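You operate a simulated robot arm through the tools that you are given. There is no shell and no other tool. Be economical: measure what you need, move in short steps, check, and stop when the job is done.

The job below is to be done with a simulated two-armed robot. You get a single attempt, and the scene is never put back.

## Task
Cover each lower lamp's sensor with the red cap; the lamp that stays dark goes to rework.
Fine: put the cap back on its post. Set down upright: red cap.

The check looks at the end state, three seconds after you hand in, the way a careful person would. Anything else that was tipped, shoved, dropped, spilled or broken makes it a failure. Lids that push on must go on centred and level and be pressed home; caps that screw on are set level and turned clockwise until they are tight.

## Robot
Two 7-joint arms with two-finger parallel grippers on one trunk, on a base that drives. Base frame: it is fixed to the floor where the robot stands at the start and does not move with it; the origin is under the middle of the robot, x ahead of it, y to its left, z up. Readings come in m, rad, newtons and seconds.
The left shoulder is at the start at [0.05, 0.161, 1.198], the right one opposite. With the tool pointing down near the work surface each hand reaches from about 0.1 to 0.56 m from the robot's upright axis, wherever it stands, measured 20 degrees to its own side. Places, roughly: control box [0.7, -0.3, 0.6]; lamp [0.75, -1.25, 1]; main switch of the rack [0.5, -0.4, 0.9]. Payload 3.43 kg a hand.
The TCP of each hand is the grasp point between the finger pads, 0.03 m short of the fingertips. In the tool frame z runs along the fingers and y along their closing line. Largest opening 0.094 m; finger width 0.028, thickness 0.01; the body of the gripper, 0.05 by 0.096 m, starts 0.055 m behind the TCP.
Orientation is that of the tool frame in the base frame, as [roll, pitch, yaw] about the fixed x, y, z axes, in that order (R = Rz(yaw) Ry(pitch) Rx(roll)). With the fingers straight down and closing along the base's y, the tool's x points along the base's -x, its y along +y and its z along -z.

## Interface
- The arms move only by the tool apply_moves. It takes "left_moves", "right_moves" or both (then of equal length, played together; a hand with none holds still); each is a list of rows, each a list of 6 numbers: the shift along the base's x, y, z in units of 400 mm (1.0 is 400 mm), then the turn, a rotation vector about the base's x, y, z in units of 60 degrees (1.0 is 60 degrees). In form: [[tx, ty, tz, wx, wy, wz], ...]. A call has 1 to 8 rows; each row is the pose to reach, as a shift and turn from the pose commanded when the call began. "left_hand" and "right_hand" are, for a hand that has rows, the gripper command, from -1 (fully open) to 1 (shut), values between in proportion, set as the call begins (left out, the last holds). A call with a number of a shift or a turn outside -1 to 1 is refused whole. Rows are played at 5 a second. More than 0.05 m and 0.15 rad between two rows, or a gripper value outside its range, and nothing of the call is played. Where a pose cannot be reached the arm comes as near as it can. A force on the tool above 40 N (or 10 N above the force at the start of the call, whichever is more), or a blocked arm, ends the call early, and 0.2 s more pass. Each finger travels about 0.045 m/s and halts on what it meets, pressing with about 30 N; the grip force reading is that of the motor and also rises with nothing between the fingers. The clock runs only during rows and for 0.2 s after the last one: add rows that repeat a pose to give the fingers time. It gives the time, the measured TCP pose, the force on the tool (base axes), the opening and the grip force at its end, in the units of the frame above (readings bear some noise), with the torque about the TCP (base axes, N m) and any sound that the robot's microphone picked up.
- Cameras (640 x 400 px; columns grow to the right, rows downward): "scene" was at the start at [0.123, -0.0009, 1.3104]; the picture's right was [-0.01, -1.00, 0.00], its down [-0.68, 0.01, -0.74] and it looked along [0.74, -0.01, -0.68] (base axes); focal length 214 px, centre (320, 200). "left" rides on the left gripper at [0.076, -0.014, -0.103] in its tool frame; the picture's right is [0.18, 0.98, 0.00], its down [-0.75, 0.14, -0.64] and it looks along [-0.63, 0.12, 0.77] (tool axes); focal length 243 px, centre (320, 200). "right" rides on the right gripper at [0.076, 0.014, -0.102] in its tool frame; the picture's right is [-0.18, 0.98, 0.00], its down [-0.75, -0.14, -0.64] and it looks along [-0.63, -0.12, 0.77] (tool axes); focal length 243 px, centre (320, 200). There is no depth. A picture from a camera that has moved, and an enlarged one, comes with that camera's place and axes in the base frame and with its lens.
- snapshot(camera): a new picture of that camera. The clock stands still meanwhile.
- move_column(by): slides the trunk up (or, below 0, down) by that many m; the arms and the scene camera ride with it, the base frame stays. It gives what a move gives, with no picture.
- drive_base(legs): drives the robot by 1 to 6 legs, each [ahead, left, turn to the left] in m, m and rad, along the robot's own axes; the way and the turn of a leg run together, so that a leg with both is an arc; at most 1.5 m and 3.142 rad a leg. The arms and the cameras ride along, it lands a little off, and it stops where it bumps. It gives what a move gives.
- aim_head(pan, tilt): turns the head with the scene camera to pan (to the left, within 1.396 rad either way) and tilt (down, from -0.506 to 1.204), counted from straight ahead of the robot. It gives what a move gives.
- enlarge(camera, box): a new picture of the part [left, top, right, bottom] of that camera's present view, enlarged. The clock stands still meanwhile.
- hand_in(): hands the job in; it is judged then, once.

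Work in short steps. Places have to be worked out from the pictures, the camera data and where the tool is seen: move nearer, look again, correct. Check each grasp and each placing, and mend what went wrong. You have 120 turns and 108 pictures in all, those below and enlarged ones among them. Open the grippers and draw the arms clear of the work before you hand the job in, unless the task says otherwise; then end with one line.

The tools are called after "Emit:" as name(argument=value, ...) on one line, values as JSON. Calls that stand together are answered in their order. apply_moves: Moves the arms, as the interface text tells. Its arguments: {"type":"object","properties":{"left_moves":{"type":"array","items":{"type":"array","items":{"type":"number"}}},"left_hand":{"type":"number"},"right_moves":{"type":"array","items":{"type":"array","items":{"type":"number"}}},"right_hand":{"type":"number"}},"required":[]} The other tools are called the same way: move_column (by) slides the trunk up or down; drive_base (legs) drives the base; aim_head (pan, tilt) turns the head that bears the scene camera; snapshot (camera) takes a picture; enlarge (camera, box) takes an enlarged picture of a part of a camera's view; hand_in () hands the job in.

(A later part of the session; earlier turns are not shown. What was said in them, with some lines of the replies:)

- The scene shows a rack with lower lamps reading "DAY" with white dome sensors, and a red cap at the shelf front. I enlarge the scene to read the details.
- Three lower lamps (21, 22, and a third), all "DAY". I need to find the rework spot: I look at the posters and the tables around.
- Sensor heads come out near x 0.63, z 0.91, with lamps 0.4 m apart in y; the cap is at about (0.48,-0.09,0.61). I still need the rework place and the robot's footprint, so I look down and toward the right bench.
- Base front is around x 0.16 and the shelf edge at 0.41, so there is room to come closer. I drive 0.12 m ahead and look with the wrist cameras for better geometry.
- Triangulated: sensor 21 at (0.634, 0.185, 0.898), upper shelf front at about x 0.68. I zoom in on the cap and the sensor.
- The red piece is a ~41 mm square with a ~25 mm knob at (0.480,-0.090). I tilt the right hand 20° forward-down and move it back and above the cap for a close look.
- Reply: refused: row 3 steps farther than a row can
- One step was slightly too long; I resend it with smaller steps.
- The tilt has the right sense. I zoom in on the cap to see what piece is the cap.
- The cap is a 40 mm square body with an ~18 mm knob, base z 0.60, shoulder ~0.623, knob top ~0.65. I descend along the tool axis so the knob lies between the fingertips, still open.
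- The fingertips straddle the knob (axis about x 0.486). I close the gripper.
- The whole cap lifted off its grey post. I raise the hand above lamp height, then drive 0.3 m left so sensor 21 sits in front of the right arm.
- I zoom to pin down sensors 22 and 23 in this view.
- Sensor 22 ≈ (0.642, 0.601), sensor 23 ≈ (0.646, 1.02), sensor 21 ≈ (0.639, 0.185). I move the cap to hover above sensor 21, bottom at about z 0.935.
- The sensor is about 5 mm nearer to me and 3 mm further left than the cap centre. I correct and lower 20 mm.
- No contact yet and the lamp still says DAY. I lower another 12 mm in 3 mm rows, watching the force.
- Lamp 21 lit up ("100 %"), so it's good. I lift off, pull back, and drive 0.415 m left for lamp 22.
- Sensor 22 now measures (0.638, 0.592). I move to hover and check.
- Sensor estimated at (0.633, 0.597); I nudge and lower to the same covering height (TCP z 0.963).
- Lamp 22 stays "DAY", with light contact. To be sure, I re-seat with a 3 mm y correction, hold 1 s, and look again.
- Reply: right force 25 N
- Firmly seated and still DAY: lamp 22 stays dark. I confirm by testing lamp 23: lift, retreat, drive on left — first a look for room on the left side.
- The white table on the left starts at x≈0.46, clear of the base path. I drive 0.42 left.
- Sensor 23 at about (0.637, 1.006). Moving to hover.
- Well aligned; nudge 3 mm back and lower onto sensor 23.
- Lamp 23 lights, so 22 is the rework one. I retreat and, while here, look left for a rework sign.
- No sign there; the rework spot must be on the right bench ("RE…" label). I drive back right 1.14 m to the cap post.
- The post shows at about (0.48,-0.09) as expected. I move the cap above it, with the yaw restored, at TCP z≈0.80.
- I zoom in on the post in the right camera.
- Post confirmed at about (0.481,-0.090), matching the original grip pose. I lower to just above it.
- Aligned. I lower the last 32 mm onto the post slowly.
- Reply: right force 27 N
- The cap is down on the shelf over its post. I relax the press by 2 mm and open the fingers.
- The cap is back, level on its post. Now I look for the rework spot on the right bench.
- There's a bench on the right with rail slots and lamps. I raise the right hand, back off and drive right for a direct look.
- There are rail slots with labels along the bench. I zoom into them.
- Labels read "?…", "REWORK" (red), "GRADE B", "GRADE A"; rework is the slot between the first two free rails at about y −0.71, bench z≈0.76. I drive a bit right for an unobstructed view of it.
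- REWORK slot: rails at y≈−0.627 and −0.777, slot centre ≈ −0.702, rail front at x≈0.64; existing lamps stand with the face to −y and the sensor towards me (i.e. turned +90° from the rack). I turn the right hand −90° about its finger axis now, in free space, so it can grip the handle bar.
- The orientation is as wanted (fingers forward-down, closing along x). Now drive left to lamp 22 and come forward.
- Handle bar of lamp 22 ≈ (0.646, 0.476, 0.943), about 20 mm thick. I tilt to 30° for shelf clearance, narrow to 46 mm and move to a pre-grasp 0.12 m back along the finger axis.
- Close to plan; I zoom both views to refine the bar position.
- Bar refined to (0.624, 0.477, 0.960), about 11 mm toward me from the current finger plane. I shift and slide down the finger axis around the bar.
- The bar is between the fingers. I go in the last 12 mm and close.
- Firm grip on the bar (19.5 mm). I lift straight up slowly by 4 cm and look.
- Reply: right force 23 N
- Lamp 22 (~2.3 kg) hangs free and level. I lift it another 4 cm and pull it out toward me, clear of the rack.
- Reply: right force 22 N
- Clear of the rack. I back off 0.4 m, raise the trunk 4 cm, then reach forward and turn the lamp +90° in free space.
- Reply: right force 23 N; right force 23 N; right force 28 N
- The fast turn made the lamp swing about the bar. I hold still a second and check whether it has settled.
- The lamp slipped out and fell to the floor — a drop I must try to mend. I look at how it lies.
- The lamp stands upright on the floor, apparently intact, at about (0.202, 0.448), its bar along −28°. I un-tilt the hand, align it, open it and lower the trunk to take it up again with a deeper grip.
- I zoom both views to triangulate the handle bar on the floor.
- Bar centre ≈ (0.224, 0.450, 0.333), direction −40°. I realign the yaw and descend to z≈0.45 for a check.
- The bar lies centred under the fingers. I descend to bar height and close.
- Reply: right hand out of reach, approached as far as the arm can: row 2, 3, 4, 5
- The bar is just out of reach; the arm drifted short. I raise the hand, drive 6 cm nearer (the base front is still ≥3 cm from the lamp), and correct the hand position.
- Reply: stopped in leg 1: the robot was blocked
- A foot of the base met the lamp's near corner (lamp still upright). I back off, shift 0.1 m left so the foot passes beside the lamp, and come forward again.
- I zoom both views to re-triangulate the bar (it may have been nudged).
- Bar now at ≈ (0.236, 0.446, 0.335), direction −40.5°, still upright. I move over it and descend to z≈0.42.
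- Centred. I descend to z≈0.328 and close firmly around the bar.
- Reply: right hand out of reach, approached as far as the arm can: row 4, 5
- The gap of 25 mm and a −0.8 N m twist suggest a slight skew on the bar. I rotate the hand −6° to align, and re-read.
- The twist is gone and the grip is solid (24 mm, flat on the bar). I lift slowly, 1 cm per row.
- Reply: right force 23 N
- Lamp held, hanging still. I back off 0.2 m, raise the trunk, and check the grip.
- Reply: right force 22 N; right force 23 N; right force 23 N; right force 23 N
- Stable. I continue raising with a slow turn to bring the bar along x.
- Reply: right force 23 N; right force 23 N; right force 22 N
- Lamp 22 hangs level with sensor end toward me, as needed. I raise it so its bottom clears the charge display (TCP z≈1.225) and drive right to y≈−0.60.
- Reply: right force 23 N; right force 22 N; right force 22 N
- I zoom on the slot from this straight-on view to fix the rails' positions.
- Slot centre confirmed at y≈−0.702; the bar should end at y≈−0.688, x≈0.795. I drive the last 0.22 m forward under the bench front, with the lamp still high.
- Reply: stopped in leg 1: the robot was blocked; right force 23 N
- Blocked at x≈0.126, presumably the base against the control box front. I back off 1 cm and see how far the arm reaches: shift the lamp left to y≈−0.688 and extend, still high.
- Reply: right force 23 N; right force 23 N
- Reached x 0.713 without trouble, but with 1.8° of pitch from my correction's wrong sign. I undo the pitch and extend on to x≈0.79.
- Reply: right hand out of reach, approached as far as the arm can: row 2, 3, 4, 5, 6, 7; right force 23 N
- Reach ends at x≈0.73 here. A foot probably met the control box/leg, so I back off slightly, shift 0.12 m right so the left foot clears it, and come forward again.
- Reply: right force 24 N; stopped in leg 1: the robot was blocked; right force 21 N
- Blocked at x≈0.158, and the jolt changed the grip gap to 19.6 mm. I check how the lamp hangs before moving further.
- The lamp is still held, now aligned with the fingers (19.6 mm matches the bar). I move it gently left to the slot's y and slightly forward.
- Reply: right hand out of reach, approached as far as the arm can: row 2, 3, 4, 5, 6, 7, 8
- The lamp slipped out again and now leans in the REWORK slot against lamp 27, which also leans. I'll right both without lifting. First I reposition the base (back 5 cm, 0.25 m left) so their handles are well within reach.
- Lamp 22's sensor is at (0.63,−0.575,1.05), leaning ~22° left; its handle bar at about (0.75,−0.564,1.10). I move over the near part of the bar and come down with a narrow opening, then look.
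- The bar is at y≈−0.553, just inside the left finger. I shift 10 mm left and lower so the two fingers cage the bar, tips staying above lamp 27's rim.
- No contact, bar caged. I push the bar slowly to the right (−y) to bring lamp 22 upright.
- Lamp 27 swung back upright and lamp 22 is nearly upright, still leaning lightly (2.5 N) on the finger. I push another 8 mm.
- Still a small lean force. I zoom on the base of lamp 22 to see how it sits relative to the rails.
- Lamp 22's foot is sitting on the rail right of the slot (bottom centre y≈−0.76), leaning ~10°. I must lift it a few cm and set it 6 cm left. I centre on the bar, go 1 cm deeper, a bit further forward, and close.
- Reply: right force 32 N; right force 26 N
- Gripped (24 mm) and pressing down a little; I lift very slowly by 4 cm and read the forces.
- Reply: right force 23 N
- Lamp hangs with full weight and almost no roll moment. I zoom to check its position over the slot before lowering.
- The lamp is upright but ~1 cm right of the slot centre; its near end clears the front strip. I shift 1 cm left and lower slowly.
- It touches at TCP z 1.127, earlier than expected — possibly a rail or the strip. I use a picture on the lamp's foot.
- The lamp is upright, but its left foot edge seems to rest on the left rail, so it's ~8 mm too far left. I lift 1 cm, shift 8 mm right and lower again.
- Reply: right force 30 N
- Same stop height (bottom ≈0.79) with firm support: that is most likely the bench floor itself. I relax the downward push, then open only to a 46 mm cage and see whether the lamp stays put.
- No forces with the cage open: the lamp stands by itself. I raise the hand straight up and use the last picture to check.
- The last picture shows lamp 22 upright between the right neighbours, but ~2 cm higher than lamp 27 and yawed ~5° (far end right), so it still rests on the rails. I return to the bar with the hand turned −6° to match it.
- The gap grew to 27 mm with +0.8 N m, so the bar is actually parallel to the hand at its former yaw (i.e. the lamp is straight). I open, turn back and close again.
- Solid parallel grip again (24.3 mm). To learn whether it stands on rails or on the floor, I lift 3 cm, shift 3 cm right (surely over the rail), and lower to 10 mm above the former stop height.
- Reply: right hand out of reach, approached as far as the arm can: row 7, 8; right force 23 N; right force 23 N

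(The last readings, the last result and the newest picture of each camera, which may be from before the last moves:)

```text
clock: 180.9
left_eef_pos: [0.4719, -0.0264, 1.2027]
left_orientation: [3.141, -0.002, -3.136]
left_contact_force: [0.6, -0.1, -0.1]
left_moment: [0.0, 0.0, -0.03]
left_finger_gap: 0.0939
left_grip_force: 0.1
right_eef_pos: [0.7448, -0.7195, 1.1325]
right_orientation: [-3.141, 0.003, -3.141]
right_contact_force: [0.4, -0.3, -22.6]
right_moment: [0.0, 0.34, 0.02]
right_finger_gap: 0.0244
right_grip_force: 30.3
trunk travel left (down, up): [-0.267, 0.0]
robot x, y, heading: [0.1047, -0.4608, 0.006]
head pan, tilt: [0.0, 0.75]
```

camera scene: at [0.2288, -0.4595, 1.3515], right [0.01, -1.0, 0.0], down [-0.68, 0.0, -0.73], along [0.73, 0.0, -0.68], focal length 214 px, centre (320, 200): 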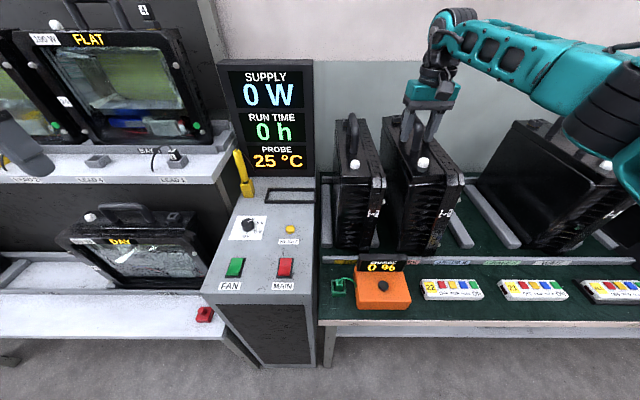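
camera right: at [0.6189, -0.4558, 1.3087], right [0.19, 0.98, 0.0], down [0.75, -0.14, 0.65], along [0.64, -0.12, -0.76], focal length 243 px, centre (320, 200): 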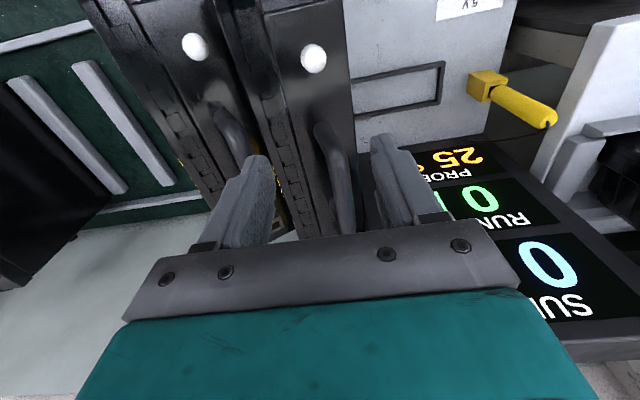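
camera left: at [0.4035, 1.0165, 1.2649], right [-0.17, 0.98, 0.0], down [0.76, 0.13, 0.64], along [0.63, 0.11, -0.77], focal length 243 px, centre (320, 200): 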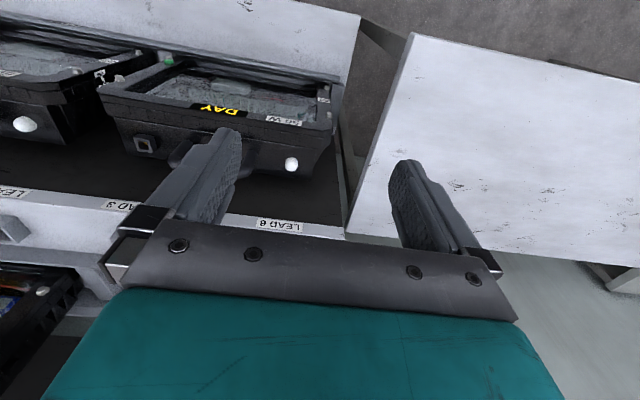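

No contact at 1.1325 over the rail, so rail tops are lower than that; I lower further in small steps to find the contact.

Emit:
apply_moves(right_moves=[[0, 0, -0.01, 0, 0, 0], [0, 0, -0.02, 0, 0, 0], [0, 0, -0.03, 0, 0, 0], [0, 0, -0.03, 0, 0, 0]])

```text
clock: 181.9
left_eef_pos: [0.4704, -0.0249, 1.204]
left_orientation: [-3.14, -0.002, -3.137]
left_contact_force: [0.0, -0.2, 0.2]
left_moment: [0.01, 0.02, -0.01]
left_finger_gap: 0.094
left_grip_force: 0.0
right_eef_pos: [0.7451, -0.7182, 1.1249]
right_orientation: [3.141, 0.01, -3.139]
right_contact_force: [6.1, 2.8, 0.4]
right_moment: [-0.04, 1.04, -0.01]
right_finger_gap: 0.0244
right_grip_force: 30.0
trunk travel left (down, up): [-0.267, 0.0]
robot x, y, heading: [0.1046, -0.4631, 0.004]
head pan, tilt: [0.0, 0.75]
```

Same contact height at any y, with no roll moment but a pitch moment: the lamp's near end rests on the continuous front strip. It must go ~2 cm further in. I return to the slot's y, set it down there and then regrip nearer the front of the bar.

Emit:
apply_moves(right_moves=[[0, 0, 0.02, 0, 0, 0], [0, 0, 0.045, 0, 0, 0], [0, 0.02, 0.045, 0, 0, 0], [0, 0.05, 0.045, 0, 0, 0], [0.005, 0.077, 0.045, 0, 0, 0], [0.005, 0.077, 0.03, 0, 0, 0], [0.005, 0.077, 0.015, 0, 0, 0], [0.005, 0.077, 0.005, 0, 0, 0]])

Emit:
apply_moves(right_moves=[[0, 0, 0, 0, 0, 0], [0, 0, 0, 0, 0, 0], [0, 0, 0, 0, 0, 0], [0, 0, 0, 0, 0, 0], [0, 0, 0, 0, 0, 0]], right_hand=0.1)

```text
clock: 183.8
left_eef_pos: [0.4707, -0.0268, 1.2042]
left_orientation: [3.139, -0.003, -3.137]
left_contact_force: [1.4, 1.0, 0.4]
left_moment: [0.01, 0.02, 0.0]
left_finger_gap: 0.0941
left_grip_force: 0.0
right_eef_pos: [0.7472, -0.6894, 1.1227]
right_orientation: [-3.139, 0.006, 3.139]
right_contact_force: [-0.2, 0.1, -17.2]
right_moment: [-0.04, -0.15, -0.04]
right_finger_gap: 0.0243
right_grip_force: 30.9
trunk travel left (down, up): [-0.267, 0.0]
robot x, y, heading: [0.1051, -0.4584, 0.009]
head pan, tilt: [0.0, 0.75]
```

```text
clock: 184.9
left_eef_pos: [0.4684, -0.0275, 1.205]
left_orientation: [-3.141, -0.002, -3.137]
left_contact_force: [-0.3, -0.6, -1.3]
left_moment: [0.01, 0.04, 0.02]
left_finger_gap: 0.0938
left_grip_force: 0.1
right_eef_pos: [0.7459, -0.6879, 1.1251]
right_orientation: [-3.14, 0.007, 3.141]
right_contact_force: [0.2, 0.3, 0.2]
right_moment: [-0.02, 0.02, 0.05]
right_finger_gap: 0.0422
right_grip_force: 0.1
trunk travel left (down, up): [-0.267, 0.0]
robot x, y, heading: [0.1073, -0.4608, 0.004]
head pan, tilt: [0.0, 0.75]
```

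It stands caged without force. I slide the open fingers 25 mm toward me along the bar and close.

Emit:
apply_moves(right_moves=[[-0.02, 0, -0.005, 0, 0, 0], [-0.04, 0, -0.01, 0, 0, 0], [-0.0625, 0, -0.01, 0, 0, 0], [-0.0625, 0, -0.01, 0, 0, 0]])

Emit:
apply_moves(right_moves=[[0, 0, 0, 0, 0, 0], [0, 0, 0, 0, 0, 0], [0, 0, 0, 0, 0, 0], [0, 0, 0, 0, 0, 0], [0, 0, 0, 0, 0, 0]], right_hand=1)

```text
clock: 185.9
left_eef_pos: [0.4679, -0.0272, 1.2038]
left_orientation: [3.141, 0.0, -3.137]
left_contact_force: [0.0, 1.0, -0.2]
left_moment: [0.01, -0.01, 0.04]
left_finger_gap: 0.0941
left_grip_force: 0.1
right_eef_pos: [0.7202, -0.687, 1.122]
right_orientation: [-3.141, 0.008, -3.141]
right_contact_force: [-0.1, -0.1, -0.3]
right_moment: [-0.03, 0.05, 0.03]
right_finger_gap: 0.0421
right_grip_force: 0.1
trunk travel left (down, up): [-0.267, 0.0]
robot x, y, heading: [0.1071, -0.4607, 0.004]
head pan, tilt: [0.0, 0.75]
```

```text
clock: 187.2
left_eef_pos: [0.4691, -0.026, 1.2039]
left_orientation: [3.141, -0.002, -3.136]
left_contact_force: [-1.1, 0.6, -0.3]
left_moment: [-0.03, 0.0, -0.01]
left_finger_gap: 0.0939
left_grip_force: 0.1
right_eef_pos: [0.7206, -0.6881, 1.1215]
right_orientation: [-3.14, 0.006, 3.141]
right_contact_force: [-0.6, -2.0, 0.6]
right_moment: [0.04, 0.07, -0.06]
right_finger_gap: 0.0241
right_grip_force: 30.0
trunk travel left (down, up): [-0.267, 0.0]
robot x, y, heading: [0.1056, -0.463, 0.003]
head pan, tilt: [0.0, 0.75]
```

Gripped on the front part of the bar. I lift 2 cm gently, move 27 mm further in, and lower step by step.

Emit:
apply_moves(right_moves=[[0, 0, 0.015, 0, 0, 0], [0, 0, 0.035, 0, 0, 0], [0, 0, 0.055, 0, 0, 0], [0.02, 0, 0.06, 0, 0, 0], [0.04, 0, 0.06, 0, 0, 0], [0.06, 0, 0.06, 0, 0, 0], [0.068, 0, 0.06, 0, 0, 0], [0.068, 0, 0.06, 0, 0, 0]])

Emit:
apply_moves(right_moves=[[0, 0, -0.015, 0, 0, 0], [0, 0, -0.03, 0, 0, 0], [0, 0, -0.045, 0, 0, 0], [0, 0, -0.06, 0, 0, 0], [0, 0, -0.075, 0, 0, 0], [0, 0, -0.075, 0, 0, 0]])

```text
clock: 188.9
left_eef_pos: [0.4706, -0.0284, 1.2025]
left_orientation: [3.14, -0.003, -3.137]
left_contact_force: [0.4, -0.4, -0.6]
left_moment: [0.02, -0.02, 0.02]
left_finger_gap: 0.0938
left_grip_force: 0.0
right_eef_pos: [0.7507, -0.6885, 1.1419]
right_orientation: [-3.139, 0.0, 3.141]
right_contact_force: [0.8, 0.5, -22.2]
right_moment: [-0.01, 0.64, -0.02]
right_finger_gap: 0.024
right_grip_force: 30.0
trunk travel left (down, up): [-0.267, 0.0]
robot x, y, heading: [0.1033, -0.4559, 0.008]
head pan, tilt: [0.0, 0.75]
```

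```text
clock: 190.3
left_eef_pos: [0.4674, -0.0266, 1.2049]
left_orientation: [-3.141, 0.001, -3.136]
left_contact_force: [-0.2, 0.1, 0.5]
left_moment: [0.02, 0.02, -0.02]
left_finger_gap: 0.0939
left_grip_force: 0.1
right_eef_pos: [0.7473, -0.6882, 1.1223]
right_orientation: [-3.141, 0.016, 3.14]
right_contact_force: [5.4, -5.2, 29.0]
right_moment: [0.14, -0.23, -0.08]
right_finger_gap: 0.0245
right_grip_force: 29.9
trunk travel left (down, up): [-0.267, 0.0]
robot x, y, heading: [0.1051, -0.464, 0.005]
head pan, tilt: [0.0, 0.75]
```

Still the same height. The last picture suggested the lamp was yawed a few degrees (near end left, far end right), which would bridge both rails diagonally. I lift, turn +4.5° and lower again to see if it goes deeper.

Emit:
apply_moves(right_moves=[[0, 0, 0.025, 0, 0, 0], [0, 0, 0.05, 0, 0, 0], [0, 0, 0.07, 0, 0, 0.025], [0, 0, 0.07, 0, 0, 0.05], [0, 0, 0.07, 0, 0, 0.075], [0, 0, 0.045, 0, 0, 0.075], [0, 0, 0.02, 0, 0, 0.075], [0, 0, -0.005, 0, 0, 0.075]])

```text
clock: 192.2
left_eef_pos: [0.464, -0.0261, 1.2062]
left_orientation: [3.141, 0.005, -3.137]
left_contact_force: [-0.1, -0.8, -0.8]
left_moment: [0.0, 0.04, -0.04]
left_finger_gap: 0.0939
left_grip_force: 0.0
right_eef_pos: [0.744, -0.6898, 1.1227]
right_orientation: [-3.139, 0.018, -3.069]
right_contact_force: [-14.6, -6.6, 28.0]
right_moment: [0.12, -0.36, -0.58]
right_finger_gap: 0.0246
right_grip_force: 30.2
right hand out of reach, approached as far as the arm can: row 5
trunk travel left (down, up): [-0.267, 0.0]
robot x, y, heading: [0.1087, -0.461, 0.005]
head pan, tilt: [0.0, 0.75]
```

Same height again, so the rails carry it wherever it isn't exactly in the slot. I search systematically: back to yaw 0 and try bar y ≈ −0.696, then −0.702.

Emit:
apply_moves(right_moves=[[0, 0, 0.025, 0, 0, 0], [0, 0, 0.05, 0, 0, -0.03], [0, -0.015, 0.06, 0, 0, -0.067], [0, -0.015, 0.06, 0, 0, -0.067], [0, -0.015, 0.035, 0, 0, -0.067], [0, -0.015, 0.01, 0, 0, -0.067], [0, -0.015, -0.01, 0, 0, -0.067]])

Emit:
apply_moves(right_moves=[[0, 0, 0.03, 0, 0, 0], [0, 0, 0.06, 0, 0, 0], [0, -0.015, 0.06, 0, 0, 0], [0, -0.015, 0.06, 0, 0, 0], [0, -0.015, 0.035, 0, 0, 0], [0, -0.015, 0.01, 0, 0, 0], [0, -0.015, -0.005, 0, 0, 0]])

```text
clock: 193.8
left_eef_pos: [0.4654, -0.0268, 1.2047]
left_orientation: [-3.142, 0.002, -3.137]
left_contact_force: [0.0, -0.7, -0.3]
left_moment: [-0.01, 0.03, 0.0]
left_finger_gap: 0.0938
left_grip_force: 0.0
right_eef_pos: [0.7485, -0.6939, 1.1193]
right_orientation: [-3.141, 0.023, -3.138]
right_contact_force: [3.9, -7.6, 40.2]
right_moment: [0.41, 0.17, -0.19]
right_finger_gap: 0.0242
right_grip_force: 30.0
trunk travel left (down, up): [-0.267, 0.0]
robot x, y, heading: [0.107, -0.46, 0.001]
head pan, tilt: [0.0, 0.75]
```

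```text
clock: 195.3
left_eef_pos: [0.4652, -0.0266, 1.2058]
left_orientation: [-3.142, 0.004, -3.137]
left_contact_force: [0.2, 0.5, 0.3]
left_moment: [0.03, 0.02, -0.01]
left_finger_gap: 0.094
left_grip_force: 0.1
right_eef_pos: [0.746, -0.7021, 1.1183]
right_orientation: [-3.139, 0.025, -3.136]
right_contact_force: [2.3, -8.4, 40.3]
right_moment: [0.35, 0.23, -0.15]
right_finger_gap: 0.0241
right_grip_force: 30.4
trunk travel left (down, up): [-0.267, 0.0]
robot x, y, heading: [0.1022, -0.4609, 0.002]
head pan, tilt: [0.0, 0.75]
```

The side force flips sign between y −0.702 (−8 N, left edge on the left rail) and −0.718 (+3 N), so the slot lies in between. I try −0.708 and −0.713 with gentle pressing.

Emit:
apply_moves(right_moves=[[0, 0, 0.03, 0, 0, 0], [0, 0, 0.065, 0, 0, 0], [0, -0.015, 0.065, 0, 0, 0], [0, -0.015, 0.065, 0, 0, 0], [0, -0.015, 0.045, 0, 0, 0], [0, -0.015, 0.025, 0, 0, 0], [0, -0.015, 0.005, 0, 0, 0]])

Emit:
apply_moves(right_moves=[[0, 0, 0.03, 0, 0, 0], [0, 0, 0.06, 0, 0, 0], [0, -0.012, 0.06, 0, 0, 0], [0, -0.012, 0.06, 0, 0, 0], [0, -0.012, 0.04, 0, 0, 0], [0, -0.012, 0.02, 0, 0, 0], [0, -0.012, 0.0, 0, 0, 0]])

```text
clock: 196.9
left_eef_pos: [0.4708, -0.0271, 1.2031]
left_orientation: [3.142, -0.005, -3.136]
left_contact_force: [0.2, -0.1, 0.4]
left_moment: [-0.04, -0.01, -0.02]
left_finger_gap: 0.0942
left_grip_force: 0.0
right_eef_pos: [0.7481, -0.706, 1.1088]
right_orientation: [-3.139, 0.005, -3.131]
right_contact_force: [-1.8, 0.8, -16.6]
right_moment: [-0.1, -0.06, 0.06]
right_finger_gap: 0.0241
right_grip_force: 29.8
trunk travel left (down, up): [-0.267, 0.0]
robot x, y, heading: [0.1038, -0.4633, 0.004]
head pan, tilt: [0.0, 0.75]
```

```text
clock: 198.6
left_eef_pos: [0.4713, -0.026, 1.2043]
left_orientation: [-3.141, -0.001, -3.136]
left_contact_force: [-0.1, -1.1, 0.3]
left_moment: [0.0, -0.02, 0.02]
left_finger_gap: 0.0941
left_grip_force: 0.1
right_eef_pos: [0.7501, -0.7087, 1.1117]
right_orientation: [-3.14, 0.013, -3.134]
right_contact_force: [4.3, 3.4, -0.6]
right_moment: [-0.18, 0.76, -0.19]
right_finger_gap: 0.0245
right_grip_force: 30.0
trunk travel left (down, up): [-0.267, 0.0]
robot x, y, heading: [0.1047, -0.4589, 0.006]
head pan, tilt: [0.0, 0.75]
```

At y −0.706 it went deeper (z 1.109 while still mostly hanging). I go back there and lower further.

Emit:
apply_moves(right_moves=[[0, 0, 0.03, 0, 0, 0], [0, 0, 0.05, 0, 0, 0], [0, 0.011, 0.05, 0, 0, 0], [0, 0.011, 0.05, 0, 0, 0], [0, 0.011, 0.025, 0, 0, 0], [0, 0.011, 0.0, 0, 0, 0], [0, 0.011, -0.02, 0, 0, 0], [0, 0.011, -0.035, 0, 0, 0]])

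```text
clock: 200.4
left_eef_pos: [0.4666, -0.0262, 1.2041]
left_orientation: [3.141, 0.001, -3.135]
left_contact_force: [0.6, 0.3, -0.2]
left_moment: [-0.01, -0.05, 0.04]
left_finger_gap: 0.094
left_grip_force: 0.0
right_eef_pos: [0.7495, -0.6998, 1.1083]
right_orientation: [3.133, 0.026, -3.127]
right_contact_force: [-5.1, 5.4, 11.3]
right_moment: [-0.05, 0.55, -0.09]
right_finger_gap: 0.0241
right_grip_force: 30.3
trunk travel left (down, up): [-0.267, 0.0]
robot x, y, heading: [0.1062, -0.4617, 0.013]
head pan, tilt: [0.0, 0.75]
stopped in row 8 (right hand): the force on the tool passed its limit (the readings are from after the stop); the commanded pose is now the measured one
```

It wedged slightly with the hand pulled to −0.700. I lift, straighten the hand, go to y −0.706 exactly, and lower gently again.

Emit:
apply_moves(right_moves=[[0, 0, 0.025, 0, 0, 0], [0, 0, 0.055, 0.004, 0.01, -0.008], [0, -0.016, 0.065, 0.007, 0.02, -0.013], [0, -0.016, 0.065, 0.007, 0.02, -0.013], [0, -0.016, 0.04, 0.007, 0.02, -0.013], [0, -0.016, 0.02, 0.007, 0.02, -0.013], [0, -0.016, 0.005, 0.007, 0.02, -0.013], [0, -0.016, -0.005, 0.007, 0.02, -0.013]])

```text
clock: 202.2
left_eef_pos: [0.4665, -0.0233, 1.2044]
left_orientation: [-3.14, 0.0, -3.134]
left_contact_force: [-0.1, -0.7, 0.0]
left_moment: [-0.01, -0.01, -0.01]
left_finger_gap: 0.094
left_grip_force: 0.1
right_eef_pos: [0.7509, -0.7045, 1.108]
right_orientation: [3.127, 0.014, -3.139]
right_contact_force: [1.4, 5.4, 18.1]
right_moment: [-0.14, 0.5, 0.04]
right_finger_gap: 0.0239
right_grip_force: 30.1
right hand out of reach, approached as far as the arm can: row 3
trunk travel left (down, up): [-0.267, 0.0]
robot x, y, heading: [0.1069, -0.4618, 0.008]
head pan, tilt: [0.0, 0.75]
```

Side force now positive (right edge on the right rail), so the right y is a few mm left. I lift and try −0.698.

Emit:
apply_moves(right_moves=[[0, 0, 0.025, 0, 0, 0], [0, 0, 0.055, 0, 0, 0], [0, 0.016, 0.055, 0.01, 0, 0], [0, 0.016, 0.055, 0.013, 0, 0], [0, 0.016, 0.035, 0.013, 0, 0], [0, 0.016, 0.015, 0.013, 0, 0], [0, 0.016, 0.0, 0.013, 0, 0], [0, 0.016, -0.01, 0.013, 0, 0]])

```text
clock: 204.0
left_eef_pos: [0.4683, -0.0264, 1.2034]
left_orientation: [-3.142, -0.001, -3.135]
left_contact_force: [0.3, -0.3, -0.1]
left_moment: [0.04, -0.02, 0.03]
left_finger_gap: 0.0939
left_grip_force: 0.2
right_eef_pos: [0.7526, -0.7004, 1.0977]
right_orientation: [3.115, 0.001, -3.141]
right_contact_force: [-3.7, 1.6, -8.4]
right_moment: [-0.02, -0.62, 0.11]
right_finger_gap: 0.0244
right_grip_force: 30.3
trunk travel left (down, up): [-0.267, 0.0]
robot x, y, heading: [0.1049, -0.4595, 0.004]
head pan, tilt: [0.0, 0.75]
```

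It has dropped 1 cm deeper (z 1.098, still partly hanging) — it's entering the slot. I keep lowering gently.

Emit:
apply_moves(right_moves=[[0, 0, -0.008, 0, 0, 0], [0, 0, -0.016, 0, 0, 0], [0, 0, -0.024, 0, 0, 0], [0, 0, -0.03, 0, 0, 0], [0, 0, -0.03, 0, 0, 0]])

```text
clock: 205.2
left_eef_pos: [0.4639, -0.0235, 1.2047]
left_orientation: [-3.141, 0.003, -3.136]
left_contact_force: [0.0, 0.1, -0.6]
left_moment: [-0.01, 0.0, -0.01]
left_finger_gap: 0.094
left_grip_force: 0.1
right_eef_pos: [0.7488, -0.6986, 1.0927]
right_orientation: [3.115, 0.014, -3.138]
right_contact_force: [-14.2, 9.2, 27.6]
right_moment: [-0.18, -0.43, 0.13]
right_finger_gap: 0.0247
right_grip_force: 29.6
trunk travel left (down, up): [-0.267, 0.0]
robot x, y, heading: [0.1093, -0.4585, 0.007]
head pan, tilt: [0.0, 0.75]
```

Now seated at z≈1.093, about 2–3 cm deeper than on the rails, in line with lamp 27. I relax the press and open to the cage.

Emit:
apply_moves(right_moves=[[0, 0, 0.005, 0, 0, 0], [0, 0, 0.01, 0, 0, 0], [0, 0, 0.01, 0, 0, 0]])

Emit:
apply_moves(right_moves=[[0, 0, 0, 0, 0, 0], [0, 0, 0, 0, 0, 0], [0, 0, 0, 0, 0, 0], [0, 0, 0, 0, 0, 0], [0, 0, 0, 0, 0, 0]], right_hand=0.1)

```text
clock: 206.0
left_eef_pos: [0.4668, -0.0245, 1.2038]
left_orientation: [-3.141, 0.001, -3.135]
left_contact_force: [-0.5, 0.2, 0.6]
left_moment: [0.0, -0.01, -0.01]
left_finger_gap: 0.0939
left_grip_force: 0.1
right_eef_pos: [0.7467, -0.7012, 1.0925]
right_orientation: [3.117, 0.006, 3.141]
right_contact_force: [-14.1, 5.9, 16.7]
right_moment: [-0.16, -0.93, 0.17]
right_finger_gap: 0.0242
right_grip_force: 30.1
trunk travel left (down, up): [-0.267, 0.0]
robot x, y, heading: [0.1052, -0.4631, 0.006]
head pan, tilt: [0.0, 0.75]
```

```text
clock: 207.2
left_eef_pos: [0.4681, -0.0248, 1.2042]
left_orientation: [3.14, 0.0, -3.137]
left_contact_force: [-0.1, 0.1, 0.1]
left_moment: [-0.02, 0.05, -0.01]
left_finger_gap: 0.0939
left_grip_force: 0.1
right_eef_pos: [0.7507, -0.701, 1.0911]
right_orientation: [3.116, 0.004, -3.141]
right_contact_force: [-1.5, 2.9, 5.5]
right_moment: [-0.02, 0.08, -0.05]
right_finger_gap: 0.0412
right_grip_force: 0.1
trunk travel left (down, up): [-0.267, 0.0]
robot x, y, heading: [0.1058, -0.4575, 0.009]
head pan, tilt: [0.0, 0.75]
```

A small residual contact (5 N up). I raise 1 cm within the cage and read whether the lamp leans on a finger.

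Emit:
apply_moves(right_moves=[[0, 0, 0.01, 0, 0, 0], [0, 0, 0.025, 0, 0, 0], [0, 0, 0.025, 0, 0, 0], [0, 0, 0.025, 0, 0, 0]])

```text
clock: 208.2
left_eef_pos: [0.4686, -0.0252, 1.2032]
left_orientation: [3.142, -0.002, -3.135]
left_contact_force: [-0.3, 0.3, 0.5]
left_moment: [0.01, 0.0, 0.0]
left_finger_gap: 0.0937
left_grip_force: 0.0
right_eef_pos: [0.7502, -0.7023, 1.1008]
right_orientation: [3.117, 0.002, 3.141]
right_contact_force: [0.8, 0.3, 0.0]
right_moment: [0.04, 0.02, -0.01]
right_finger_gap: 0.0424
right_grip_force: 0.1
trunk travel left (down, up): [-0.267, 0.0]
robot x, y, heading: [0.1085, -0.4585, 0.008]
head pan, tilt: [0.0, 0.75]
```

No forces: lamp 22 stands freely in the slot. I raise the hand straight up, pull back, and back the robot off.

Emit:
apply_moves(right_moves=[[0, 0, 0.04, 0, 0, 0], [0, 0, 0.1, 0, 0, 0], [0, 0, 0.17, 0, 0, 0], [0, 0, 0.25, 0, 0, 0], [-0.06, 0, 0.3, 0, 0, 0], [-0.15, 0, 0.33, 0, 0, 0]])

Emit:
drive_base(legs=[[-0.35, 0, 0]])

Emit:
apply_moves(right_moves=[[0, 0, 0, 0, 0, 0], [0, 0, 0, 0, 0, 0], [0, 0, 0, 0, 0, 0]], right_hand=-1)

```text
clock: 209.6
left_eef_pos: [0.4666, -0.027, 1.2035]
left_orientation: [-3.141, -0.001, -3.137]
left_contact_force: [0.1, 0.3, 0.6]
left_moment: [-0.03, 0.0, 0.01]
left_finger_gap: 0.0941
left_grip_force: 0.0
right_eef_pos: [0.688, -0.7021, 1.2338]
right_orientation: [3.115, 0.004, 3.141]
right_contact_force: [0.3, 0.4, -0.7]
right_moment: [-0.08, -0.06, -0.01]
right_finger_gap: 0.0422
right_grip_force: 0.1
right hand out of reach, approached as far as the arm can: row 3, 4
trunk travel left (down, up): [-0.267, 0.0]
robot x, y, heading: [0.1043, -0.464, 0.006]
head pan, tilt: [0.0, 0.75]
```

```text
clock: 211.8
left_eef_pos: [0.1165, -0.0278, 1.2041]
left_orientation: [3.141, 0.001, -3.129]
left_contact_force: [0.1, 0.0, 0.8]
left_moment: [0.01, 0.01, 0.0]
left_finger_gap: 0.0942
left_grip_force: 0.0
right_eef_pos: [0.3408, -0.7024, 1.2328]
right_orientation: [3.116, 0.004, -3.135]
right_contact_force: [0.3, -0.6, -0.8]
right_moment: [-0.02, -0.03, -0.02]
right_finger_gap: 0.0422
right_grip_force: 0.1
trunk travel left (down, up): [-0.267, 0.0]
robot x, y, heading: [-0.2432, -0.4634, 0.012]
head pan, tilt: [0.0, 0.75]
```

```text
clock: 212.6
left_eef_pos: [0.1155, -0.0282, 1.2032]
left_orientation: [-3.141, -0.002, -3.129]
left_contact_force: [0.5, 0.0, 0.2]
left_moment: [0.0, 0.03, 0.01]
left_finger_gap: 0.0941
left_grip_force: 0.1
right_eef_pos: [0.3425, -0.7008, 1.232]
right_orientation: [3.116, 0.002, -3.135]
right_contact_force: [0.2, 0.0, 0.4]
right_moment: [0.01, 0.0, 0.02]
right_finger_gap: 0.0939
right_grip_force: 0.0
trunk travel left (down, up): [-0.267, 0.0]
robot x, y, heading: [-0.2424, -0.4656, 0.015]
head pan, tilt: [0.0, 0.75]
```

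The red cap is back on its post, lamp 22 is in the rework slot, both grippers are open and the arms are clear. I hand the job in.

Emit:
hand_in()

```text
The job is handed in.
```

Lamps 21 and 23 lit under the red cap. Lamp 22 stayed dark, so it is in the REWORK slot, and the cap is back on its post. However, I dropped lamp 22 twice on the way, once to the floor and once onto the bench, where it briefly tipped lamp 27, which came back upright. I had no pictures left after the final placement, so I know lamp 22 is seated and standing only from the force readings.
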